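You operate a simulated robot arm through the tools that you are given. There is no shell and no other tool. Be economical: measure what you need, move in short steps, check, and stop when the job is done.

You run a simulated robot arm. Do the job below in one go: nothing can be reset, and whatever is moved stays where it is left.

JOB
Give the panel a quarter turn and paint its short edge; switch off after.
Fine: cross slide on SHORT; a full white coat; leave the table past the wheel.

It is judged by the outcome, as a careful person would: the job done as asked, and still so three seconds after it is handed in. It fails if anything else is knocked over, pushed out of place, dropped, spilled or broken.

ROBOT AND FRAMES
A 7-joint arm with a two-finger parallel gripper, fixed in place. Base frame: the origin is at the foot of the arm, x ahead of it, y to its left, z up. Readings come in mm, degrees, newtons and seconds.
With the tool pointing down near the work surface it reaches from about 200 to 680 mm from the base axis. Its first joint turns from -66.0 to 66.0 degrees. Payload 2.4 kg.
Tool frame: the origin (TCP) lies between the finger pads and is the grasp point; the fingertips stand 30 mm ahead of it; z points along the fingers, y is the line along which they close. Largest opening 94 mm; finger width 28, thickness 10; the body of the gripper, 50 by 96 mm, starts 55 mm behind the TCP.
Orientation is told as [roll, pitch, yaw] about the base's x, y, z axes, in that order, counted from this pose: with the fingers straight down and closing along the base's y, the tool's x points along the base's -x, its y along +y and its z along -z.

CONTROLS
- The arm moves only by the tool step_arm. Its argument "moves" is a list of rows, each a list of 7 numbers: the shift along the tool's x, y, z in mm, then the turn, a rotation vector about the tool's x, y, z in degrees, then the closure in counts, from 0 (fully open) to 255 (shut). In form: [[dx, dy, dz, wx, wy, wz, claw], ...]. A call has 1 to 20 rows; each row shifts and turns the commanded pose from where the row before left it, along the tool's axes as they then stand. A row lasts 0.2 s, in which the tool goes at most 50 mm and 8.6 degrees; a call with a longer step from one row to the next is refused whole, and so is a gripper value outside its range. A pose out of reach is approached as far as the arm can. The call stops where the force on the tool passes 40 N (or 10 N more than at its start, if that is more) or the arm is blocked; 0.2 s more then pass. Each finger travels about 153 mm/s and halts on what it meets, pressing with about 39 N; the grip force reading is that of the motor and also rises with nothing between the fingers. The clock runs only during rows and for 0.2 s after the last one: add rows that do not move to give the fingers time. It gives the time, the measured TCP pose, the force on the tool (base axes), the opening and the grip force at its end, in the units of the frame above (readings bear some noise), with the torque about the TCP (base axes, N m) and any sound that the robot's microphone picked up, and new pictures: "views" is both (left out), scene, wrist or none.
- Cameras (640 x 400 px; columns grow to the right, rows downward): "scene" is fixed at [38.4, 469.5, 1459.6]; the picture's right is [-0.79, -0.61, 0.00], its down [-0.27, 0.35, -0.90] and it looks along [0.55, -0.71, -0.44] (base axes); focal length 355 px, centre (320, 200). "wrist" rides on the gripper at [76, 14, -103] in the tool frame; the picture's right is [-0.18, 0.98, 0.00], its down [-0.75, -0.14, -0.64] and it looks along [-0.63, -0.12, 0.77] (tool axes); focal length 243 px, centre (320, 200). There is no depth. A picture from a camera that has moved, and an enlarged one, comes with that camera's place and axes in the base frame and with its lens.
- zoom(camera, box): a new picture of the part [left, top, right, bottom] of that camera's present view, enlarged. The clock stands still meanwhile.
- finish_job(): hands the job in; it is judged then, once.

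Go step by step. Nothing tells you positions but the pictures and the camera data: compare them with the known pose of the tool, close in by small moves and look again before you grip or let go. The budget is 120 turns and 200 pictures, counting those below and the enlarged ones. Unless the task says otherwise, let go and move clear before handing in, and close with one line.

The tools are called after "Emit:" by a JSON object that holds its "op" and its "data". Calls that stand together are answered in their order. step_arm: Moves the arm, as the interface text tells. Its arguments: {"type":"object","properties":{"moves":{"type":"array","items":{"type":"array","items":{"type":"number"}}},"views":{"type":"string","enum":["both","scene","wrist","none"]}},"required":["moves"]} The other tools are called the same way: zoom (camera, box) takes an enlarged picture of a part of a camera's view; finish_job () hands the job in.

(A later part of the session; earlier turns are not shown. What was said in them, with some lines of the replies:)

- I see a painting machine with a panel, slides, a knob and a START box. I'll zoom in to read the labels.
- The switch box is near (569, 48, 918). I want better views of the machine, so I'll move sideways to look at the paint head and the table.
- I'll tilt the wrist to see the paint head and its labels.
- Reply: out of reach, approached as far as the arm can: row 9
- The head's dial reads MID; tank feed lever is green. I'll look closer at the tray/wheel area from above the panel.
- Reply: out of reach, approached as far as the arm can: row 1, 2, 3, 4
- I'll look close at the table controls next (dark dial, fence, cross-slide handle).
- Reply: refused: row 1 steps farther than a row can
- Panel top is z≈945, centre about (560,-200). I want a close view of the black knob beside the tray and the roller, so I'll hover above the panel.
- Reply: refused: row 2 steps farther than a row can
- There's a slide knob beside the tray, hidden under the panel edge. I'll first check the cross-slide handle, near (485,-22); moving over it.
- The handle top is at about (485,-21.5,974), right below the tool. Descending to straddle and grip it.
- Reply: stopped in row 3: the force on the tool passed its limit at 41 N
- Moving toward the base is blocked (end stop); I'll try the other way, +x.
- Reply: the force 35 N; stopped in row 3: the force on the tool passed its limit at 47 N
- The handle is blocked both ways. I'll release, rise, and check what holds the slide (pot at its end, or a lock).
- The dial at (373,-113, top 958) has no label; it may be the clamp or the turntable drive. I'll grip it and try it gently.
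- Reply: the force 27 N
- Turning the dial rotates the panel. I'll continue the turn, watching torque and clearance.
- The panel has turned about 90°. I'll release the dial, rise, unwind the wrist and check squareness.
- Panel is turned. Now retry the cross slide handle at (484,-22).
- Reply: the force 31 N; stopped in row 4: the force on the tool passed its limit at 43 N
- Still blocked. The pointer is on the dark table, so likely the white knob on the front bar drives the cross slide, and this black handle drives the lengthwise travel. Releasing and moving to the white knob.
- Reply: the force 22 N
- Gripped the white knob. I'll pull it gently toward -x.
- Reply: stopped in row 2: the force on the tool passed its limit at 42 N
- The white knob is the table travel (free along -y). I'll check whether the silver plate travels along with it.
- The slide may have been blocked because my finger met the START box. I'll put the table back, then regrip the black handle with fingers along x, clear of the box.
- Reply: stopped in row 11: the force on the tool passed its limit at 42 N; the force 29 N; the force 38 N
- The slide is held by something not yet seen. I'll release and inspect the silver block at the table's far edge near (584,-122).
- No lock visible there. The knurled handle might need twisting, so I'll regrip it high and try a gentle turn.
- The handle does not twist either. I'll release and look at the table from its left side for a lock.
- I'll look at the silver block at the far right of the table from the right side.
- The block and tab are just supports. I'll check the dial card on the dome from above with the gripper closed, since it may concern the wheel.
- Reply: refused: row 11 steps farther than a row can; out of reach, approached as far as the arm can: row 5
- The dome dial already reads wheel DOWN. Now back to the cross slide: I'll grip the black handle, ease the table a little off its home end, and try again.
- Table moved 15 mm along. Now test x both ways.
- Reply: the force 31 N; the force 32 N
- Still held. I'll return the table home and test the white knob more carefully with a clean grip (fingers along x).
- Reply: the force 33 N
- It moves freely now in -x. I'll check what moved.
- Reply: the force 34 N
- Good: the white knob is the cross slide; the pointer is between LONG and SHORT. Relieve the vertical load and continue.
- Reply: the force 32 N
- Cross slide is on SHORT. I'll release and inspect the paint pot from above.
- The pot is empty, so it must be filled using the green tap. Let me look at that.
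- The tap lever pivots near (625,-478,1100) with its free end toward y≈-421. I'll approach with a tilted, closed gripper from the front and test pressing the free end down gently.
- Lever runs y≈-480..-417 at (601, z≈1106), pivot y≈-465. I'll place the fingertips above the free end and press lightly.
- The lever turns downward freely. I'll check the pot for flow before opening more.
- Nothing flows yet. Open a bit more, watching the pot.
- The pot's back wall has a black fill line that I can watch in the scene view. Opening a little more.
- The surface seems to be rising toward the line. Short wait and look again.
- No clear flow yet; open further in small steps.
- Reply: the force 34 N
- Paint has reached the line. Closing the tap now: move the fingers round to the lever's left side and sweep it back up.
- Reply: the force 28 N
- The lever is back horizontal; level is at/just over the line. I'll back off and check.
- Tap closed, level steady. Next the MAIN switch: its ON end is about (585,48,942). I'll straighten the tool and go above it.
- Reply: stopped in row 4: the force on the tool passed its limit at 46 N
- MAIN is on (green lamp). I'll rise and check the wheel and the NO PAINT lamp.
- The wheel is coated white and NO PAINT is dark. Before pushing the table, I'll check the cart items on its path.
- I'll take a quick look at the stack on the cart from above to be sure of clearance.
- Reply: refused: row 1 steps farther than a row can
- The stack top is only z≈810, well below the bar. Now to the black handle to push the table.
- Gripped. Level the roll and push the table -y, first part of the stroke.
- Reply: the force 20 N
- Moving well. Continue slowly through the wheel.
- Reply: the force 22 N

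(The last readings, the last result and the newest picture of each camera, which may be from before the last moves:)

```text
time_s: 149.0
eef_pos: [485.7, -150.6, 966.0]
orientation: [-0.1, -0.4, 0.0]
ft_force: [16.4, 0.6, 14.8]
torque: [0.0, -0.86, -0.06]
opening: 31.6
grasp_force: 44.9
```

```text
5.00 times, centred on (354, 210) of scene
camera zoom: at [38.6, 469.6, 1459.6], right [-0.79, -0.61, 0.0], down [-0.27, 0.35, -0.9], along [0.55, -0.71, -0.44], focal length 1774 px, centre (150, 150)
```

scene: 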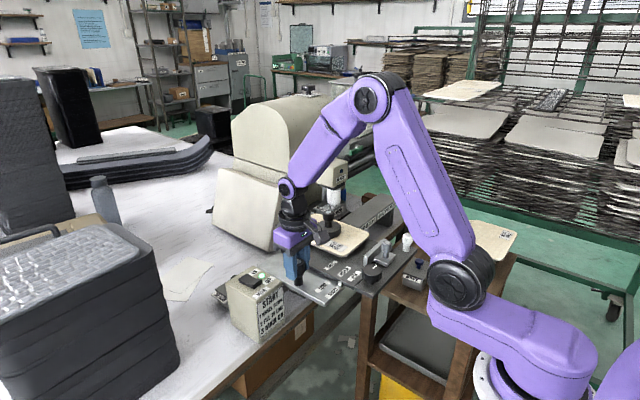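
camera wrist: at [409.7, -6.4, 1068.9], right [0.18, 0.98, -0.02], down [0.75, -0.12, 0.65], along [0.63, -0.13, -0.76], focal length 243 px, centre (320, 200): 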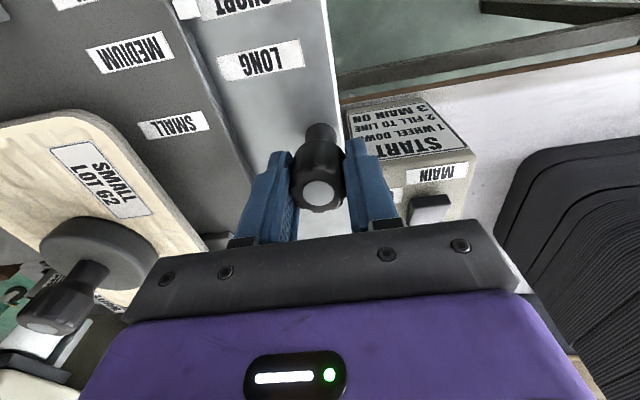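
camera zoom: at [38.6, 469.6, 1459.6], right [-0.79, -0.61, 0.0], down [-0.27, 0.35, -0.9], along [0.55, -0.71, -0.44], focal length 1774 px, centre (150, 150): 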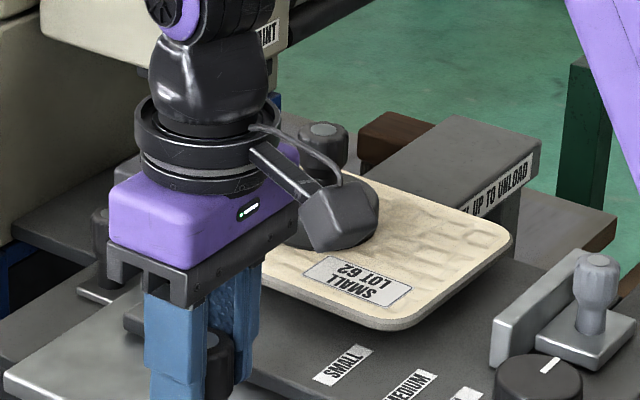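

Emit:
{"op": "step_arm", "data": {"moves": [[0, -3, 0, 0, 0, 0, 220], [0, -3, 0, 0, 0, 0, 220], [0, -3, 0, 0, 0, 0, 220], [0, -3, 0, 0, 0, 0, 220], [0, -3, 0, 0, 0, 0, 220], [0, -3, 0, 0, 0, 0, 220], [0, -3, 0, 0, 0, 0, 220], [0, -3, 0, 0, 0, 0, 220], [0, -3, 0, 0, 0, 0, 220], [0, -3, 0, 0, 0, 0, 220], [0, -3, 0, 0, 0, 0, 220], [0, -3, 0, 0, 0, 0, 220], [0, -3, 0, 0, 0, 0, 220], [0, -3, 0, 0, 0, 0, 220], [0, -3, 0, 0, 0, 0, 220], [0, -3, 0, 0, 0, 0, 220], [0, -3, 0, 0, 0, 0, 220], [0, -3, 0, 0, 0, 0, 220], [0, -3, 0, 0, 0, 0, 220], [0, -3, 0, 0, 0, 0, 220]], "views": "wrist"}}

Emit:
{"op": "zoom", "data": {"camera": "scene", "box": [290, 170, 418, 250]}}

```text
time_s: 153.2
eef_pos: [485.3, -211.9, 967.6]
orientation: [-0.2, -0.5, -0.1]
ft_force: [18.2, 0.5, 13.6]
torque: [0.06, -0.17, 0.03]
opening: 31.5
grasp_force: 45.2
camera wrist: at [408.2, -196.3, 1068.8], right [0.18, 0.98, 0.0], down [0.75, -0.14, 0.65], along [0.64, -0.12, -0.76], focal length 243 px, centre (320, 200)
```

wrist: 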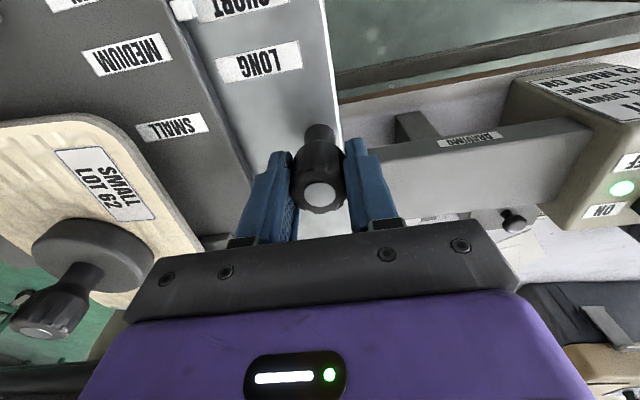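

```text
5.00 times, centred on (354, 210) of scene
camera zoom: at [38.7, 469.6, 1459.6], right [-0.79, -0.61, 0.0], down [-0.27, 0.35, -0.9], along [0.55, -0.71, -0.44], focal length 1774 px, centre (150, 150)
```

zoom: 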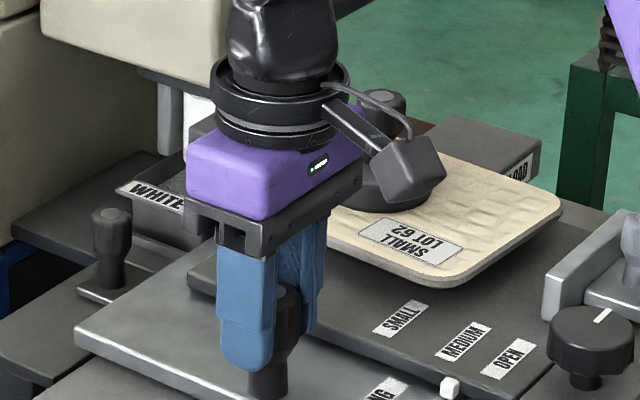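

Emit:
{"op": "step_arm", "data": {"moves": [[0, -3, 0, 0, 0, 0, 220], [0, -3, 0, 0, 0, 0, 220], [0, -3, 0, 0, 0, 0, 220], [0, -3, 0, 0, 0, 0, 220], [0, -3, 0, 0, 0, 0, 220], [0, -3, 0, 0, 0, 0, 220], [0, -3, 0, 0, 0, 0, 220], [0, -3, 0, 0, 0, 0, 220], [0, -3, 0, 0, 0, 0, 220], [0, -3, 0, 0, 0, 0, 220], [0, -3, 0, 0, 0, 0, 220], [0, -3, 0, 0, 0, 0, 220], [0, -3, 0, 0, 0, 0, 220], [0, -3, 0, 0, 0, 0, 220], [0, -3, 0, 0, 0, 0, 220], [0, -3, 0, 0, 0, 0, 220], [0, -3, 0, 0, 0, 0, 220], [0, -3, 0, 0, 0, 0, 220], [0, -3, 0, 0, 0, 0, 220], [0, -3, 0, 0, 0, 0, 220]], "views": "none"}}

Emit:
{"op": "zoom", "data": {"camera": "scene", "box": [290, 150, 450, 250]}}

```text
time_s: 157.4
eef_pos: [484.5, -269.9, 966.6]
orientation: [0.0, -0.2, 0.1]
ft_force: [17.8, 0.5, 10.1]
torque: [-0.02, -0.71, 0.06]
opening: 31.4
grasp_force: 44.9
```

```text
4.00 times, centred on (370, 200) of scene
camera zoom: at [38.7, 469.6, 1459.6], right [-0.79, -0.61, 0.0], down [-0.27, 0.35, -0.9], along [0.55, -0.71, -0.44], focal length 1419 px, centre (120, 200)
```

zoom: 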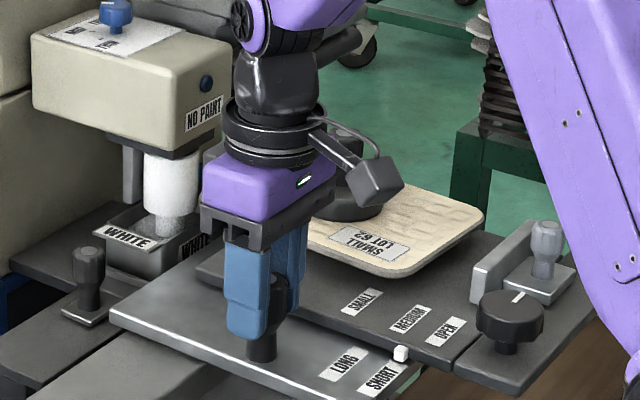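

Emit:
{"op": "step_arm", "data": {"moves": [[0, -3, 0, 0, 0, 0, 220], [0, -3, 0, 0, 0, 0, 220], [0, -3, 0, 0, 0, 0, 220], [0, -3, 0, 0, 0, 0, 220], [0, -3, 0, 0, 0, 0, 220], [0, -3, 0, 0, 0, 0, 220], [0, -3, 0, 0, 0, 0, 220], [0, -3, 0, 0, 0, 0, 220], [0, -3, 0, 0, 0, 0, 220], [0, -3, 0, 0, 0, 0, 220], [0, -3, 0, 0, 0, 0, 220], [0, -3, 0, 0, 0, 0, 220], [0, -3, 0, 0, 0, 0, 220], [0, -3, 0, 0, 0, 0, 220], [0, -3, 0, 0, 0, 0, 220], [0, -3, 0, 0, 0, 0, 220], [0, -3, 0, 0, 0, 0, 220], [0, -3, 0, 0, 0, 0, 220], [0, -3, 0, 0, 0, 0, 220], [0, -3, 0, 0, 0, 0, 220]], "views": "none"}}

Emit:
{"op": "zoom", "data": {"camera": "scene", "box": [290, 150, 450, 250]}}

```text
time_s: 161.6
eef_pos: [484.3, -329.0, 966.5]
orientation: [-0.1, -0.2, 0.3]
ft_force: [25.9, 0.7, 3.3]
torque: [0.09, 0.17, 0.08]
opening: 31.7
grasp_force: 45.2
```

```text
4.00 times, centred on (370, 200) of scene
camera zoom: at [39.1, 469.5, 1459.6], right [-0.79, -0.62, 0.0], down [-0.27, 0.35, -0.9], along [0.55, -0.71, -0.44], focal length 1419 px, centre (120, 200)
```

zoom: 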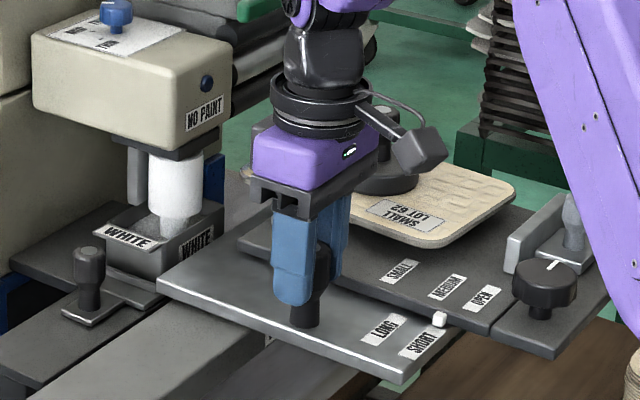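

Emit:
{"op": "step_arm", "data": {"moves": [[-2, -4, 0, 0, 0, 0, 220], [-1, -4, 0, 0, 0, 0, 220], [0, -4, 0, 0, 0, 0, 220], [0, -4, 0, 0, 0, 0, 220], [0, -4, 0, 0, 0, 0, 220], [0, 0, 0, 0, 0, 0, 220], [0, 0, 0, 0, 0, 0, 119], [0, 0, 0, 0, 0, 0, 119], [0, 0, -45, 0, 0, 0, 119], [0, 0, -45, 0, 0, 0, 119], [0, 0, -45, 0, 0, 0, 119], [0, 0, -45, 0, 0, 0, 119], [0, 0, 0, 0, 0, 0, 119]], "views": "both"}}

Emit:
{"op": "zoom", "data": {"camera": "wrist", "box": [120, 60, 312, 180]}}

Emit:
{"op": "zoom", "data": {"camera": "scene", "box": [320, 160, 448, 240]}}

```text
time_s: 164.4
eef_pos: [487.5, -351.1, 1146.9]
orientation: [0.1, -0.1, 0.1]
ft_force: [-0.2, 0.5, 0.1]
torque: [0.03, 0.0, -0.01]
opening: 49.9
grasp_force: 0.1
camera wrist: at [410.1, -336.3, 1249.5], right [0.18, 0.98, 0.0], down [0.75, -0.14, 0.64], along [0.63, -0.12, -0.77], focal length 243 px, centre (320, 200)
```

scene: 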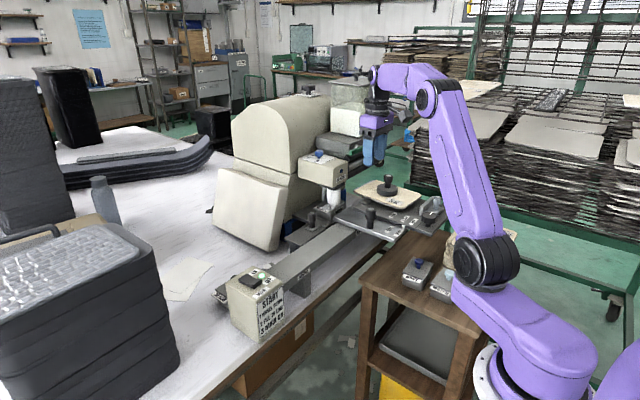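
wrist: 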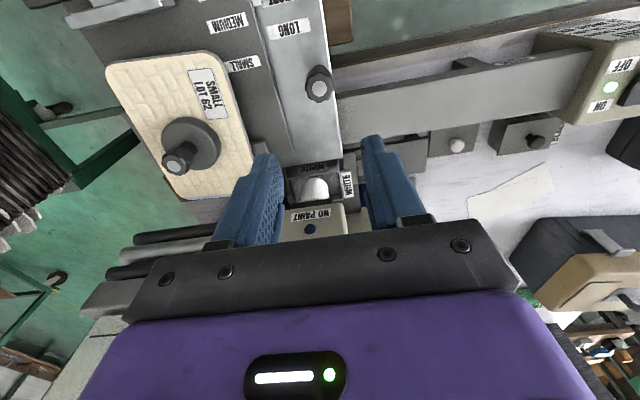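

```text
3.33 times, centred on (216, 120) of wrist
camera zoom: at [410.1, -336.3, 1249.5], right [0.18, 0.98, 0.0], down [0.75, -0.14, 0.64], along [0.63, -0.12, -0.77], focal length 809 px, centre (667, 467)
```

zoom: 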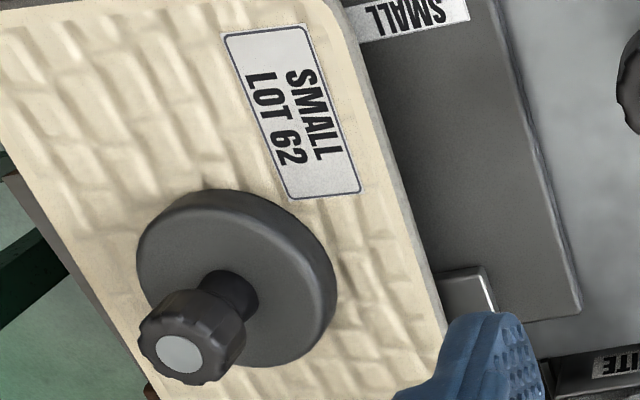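

```text
5.00 times, centred on (384, 200) of scene
camera zoom: at [38.4, 469.5, 1459.6], right [-0.79, -0.61, 0.0], down [-0.27, 0.35, -0.9], along [0.55, -0.71, -0.44], focal length 1774 px, centre (0, 200)
```

zoom: 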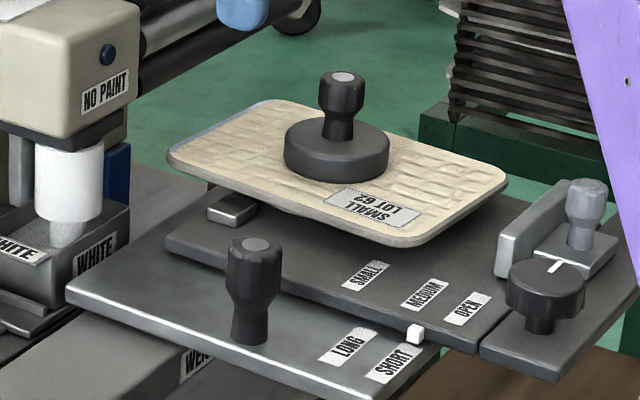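

Emit:
{"op": "zoom", "data": {"camera": "scene", "box": [348, 175, 388, 200]}}

```text
16.00 times, centred on (368, 188) of scene
camera zoom: at [38.4, 469.5, 1459.6], right [-0.79, -0.61, 0.0], down [-0.27, 0.35, -0.9], along [0.55, -0.71, -0.44], focal length 5676 px, centre (-448, 400)
```

zoom: 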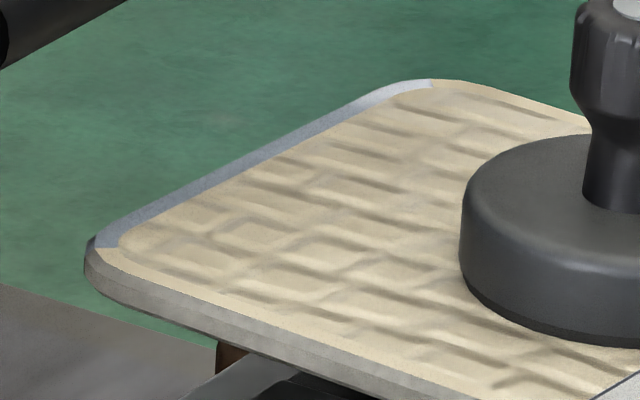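

Emit:
{"op": "zoom", "data": {"camera": "wrist", "box": [160, 170, 256, 230]}}

```text
6.67 times, centred on (208, 200) of wrist
camera zoom: at [410.1, -336.3, 1249.5], right [0.18, 0.98, 0.0], down [0.75, -0.14, 0.64], along [0.63, -0.12, -0.77], focal length 1618 px, centre (1067, 200)
```

zoom: 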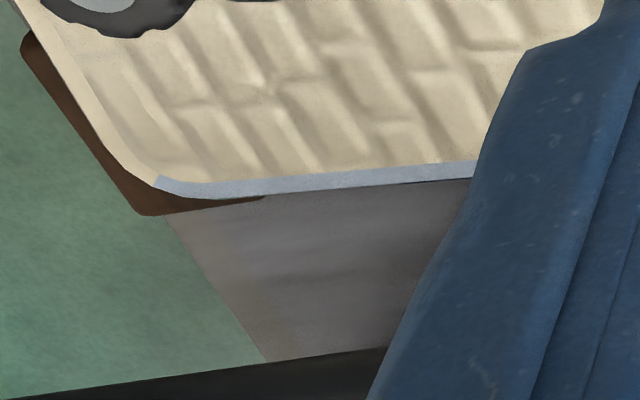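

The painted strip is continuous along the whole short edge, with the table past the wheel. Now switch MAIN off: go above the OFF end of the rocker (~(547,51)).

Emit:
{"op": "step_arm", "data": {"moves": [[-6, 45, 0, 0, 0, 0, 255], [-6, 45, 0, 0, 0, 0, 255], [-6, 45, 0, 0, 0, 0, 255], [-6, 45, 0, 0, 0, 0, 255], [-6, 45, 0, 0, 0, 0, 255], [-6, 45, 0, 0, 0, 0, 255], [-6, 45, 0, 0, 0, 0, 255], [-6, 45, 0, 0, 0, 0, 255], [-7, 42, 0, 0, 0, 0, 255], [0, 0, 45, 0, 0, 0, 255], [0, 0, 45, 0, 0, 0, 255], [0, 0, 40, 0, 0, 0, 255], [0, 0, 0, 0, 0, 0, 255]], "views": "wrist"}}

Emit:
{"op": "zoom", "data": {"camera": "scene", "box": [210, 240, 306, 300]}}

```text
time_s: 167.2
eef_pos: [542.8, 49.4, 1014.1]
orientation: [0.1, 0.0, -0.1]
ft_force: [0.4, -0.9, 0.0]
torque: [0.02, -0.02, 0.02]
opening: 0.1
grasp_force: 32.8
camera wrist: at [466.2, 64.9, 1117.3], right [0.18, 0.98, 0.0], down [0.75, -0.14, 0.64], along [0.63, -0.12, -0.77], focal length 243 px, centre (320, 200)
```

wrist: 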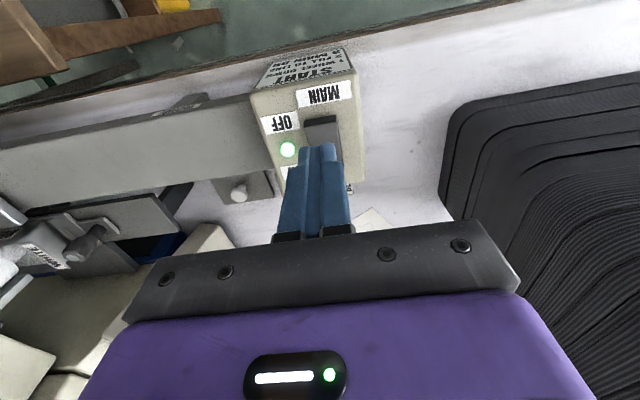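

```text
6.67 times, centred on (258, 270) of scene
camera zoom: at [38.4, 469.5, 1459.6], right [-0.79, -0.61, 0.0], down [-0.27, 0.35, -0.9], along [0.55, -0.71, -0.44], focal length 2365 px, centre (733, -267)
```

zoom: 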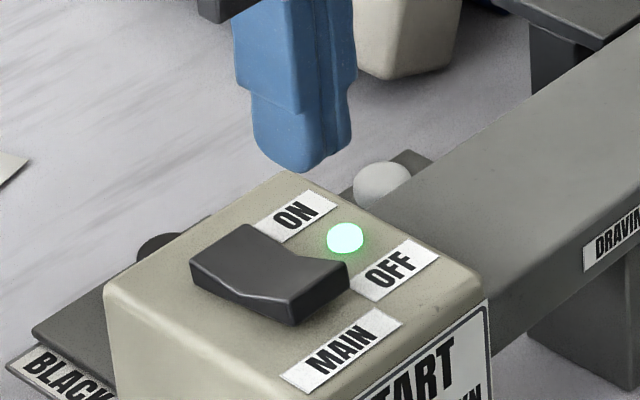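

Emit:
{"op": "step_arm", "data": {"moves": [[0, 3, 20, 0, 0, 0, 255], [0, 0, 18, 0, 0, 0, 255], [0, 0, 0, 0, 0, 0, 255], [0, 0, 4, 0, 0, 0, 255], [0, 0, 3, 0, 0, 0, 255], [0, 0, 3, 0, 0, 0, 255], [0, 0, 3, 0, 0, 0, 255], [0, 0, 3, 0, 0, 0, 255], [0, 0, 3, 0, 0, 0, 255], [0, 0, 0, 0, 0, 0, 255]], "views": "none"}}

Emit:
{"op": "zoom", "data": {"camera": "scene", "box": [210, 240, 306, 300]}}

```text
time_s: 169.4
eef_pos: [540.0, 55.0, 957.8]
orientation: [0.0, -0.2, 0.1]
ft_force: [0.5, -0.6, 0.1]
torque: [-0.02, -0.03, 0.03]
opening: 0.0
grasp_force: 32.5
```

```text
6.67 times, centred on (258, 270) of scene
camera zoom: at [38.4, 469.4, 1459.6], right [-0.79, -0.61, 0.0], down [-0.27, 0.35, -0.9], along [0.55, -0.71, -0.44], focal length 2365 px, centre (733, -267)
```

zoom: 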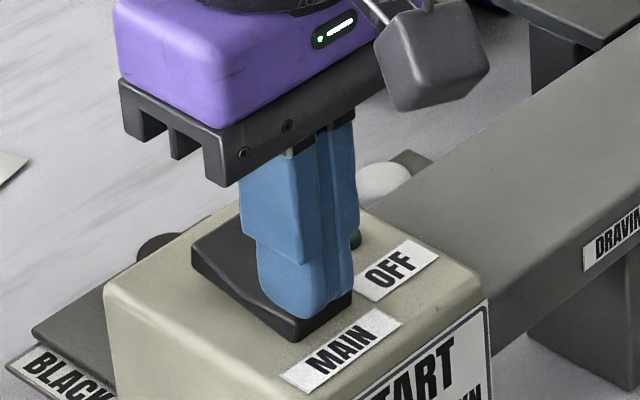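

The lamp went dark; MAIN is off. I'll rise clear and do a last check.

Emit:
{"op": "step_arm", "data": {"moves": [[0, 0, -45, 0, 0, 0, 255], [0, 0, -45, 0, 0, 0, 255], [0, 0, -45, 0, 0, 0, 255], [30, 0, -30, 0, 0, 0, 100], [30, 0, 0, 0, 0, 0, 0], [0, 0, 0, 0, 0, 0, 0]], "views": "scene"}}

Emit:
{"op": "zoom", "data": {"camera": "scene", "box": [200, 150, 440, 310]}}

Emit:
{"op": "zoom", "data": {"camera": "scene", "box": [300, 170, 396, 230]}}

```text
time_s: 170.8
eef_pos: [480.3, 56.2, 1123.9]
orientation: [0.2, 0.0, 0.1]
ft_force: [-1.1, -0.1, 0.3]
torque: [-0.03, -0.02, -0.02]
opening: 94.0
grasp_force: 0.1
```

scene: 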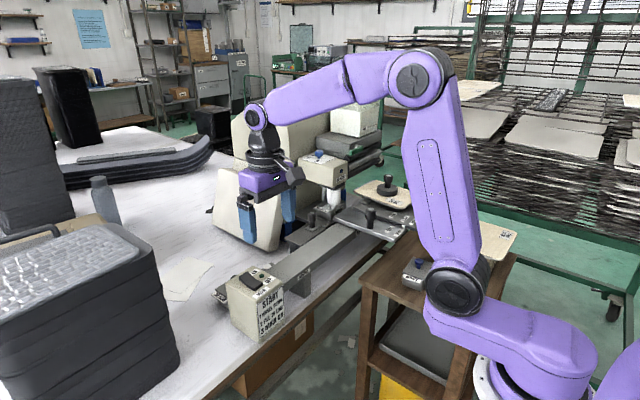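

```text
2.50 times, centred on (320, 230) of scene
camera zoom: at [38.4, 469.4, 1459.6], right [-0.79, -0.61, 0.0], down [-0.27, 0.35, -0.9], along [0.55, -0.71, -0.44], focal length 887 px, centre (320, 125)
```

zoom: 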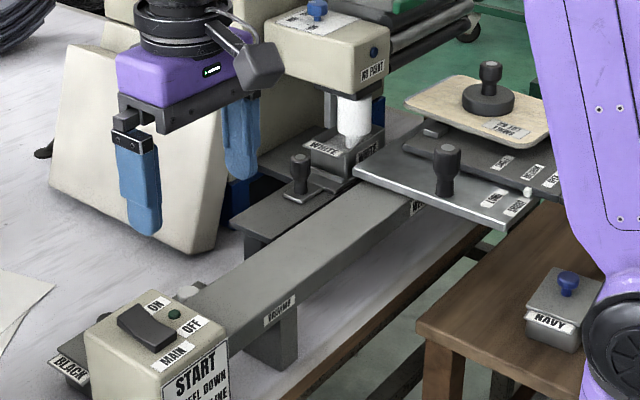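

```text
6.67 times, centred on (348, 200) of scene
camera zoom: at [38.4, 469.4, 1459.6], right [-0.79, -0.61, 0.0], down [-0.27, 0.35, -0.9], along [0.55, -0.71, -0.44], focal length 2365 px, centre (133, 200)
```

zoom: 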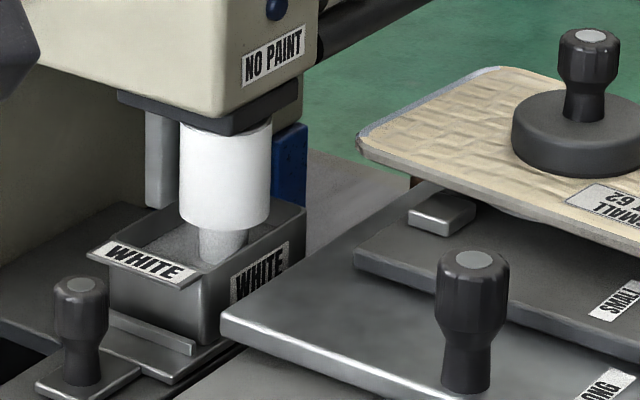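

The short edge carries a continuous white strip, the pointer is on SHORT, the table is past the wheel, the tap is closed and MAIN is off. The arm is clear, so I'm handing in.

Emit:
{"op": "finish_job", "data": {}}

```text
The job is handed in.
```

I handed the job in: the panel has had its quarter turn and its short edge has a white coat from end to end. The cross slide is on SHORT, the table is past the wheel, and MAIN is off. I could only see the coat from above, not face-on. The white pot was empty, so I filled it from the tank; the paint ended slightly above the line but did not spill. I left the coat dial at MID.
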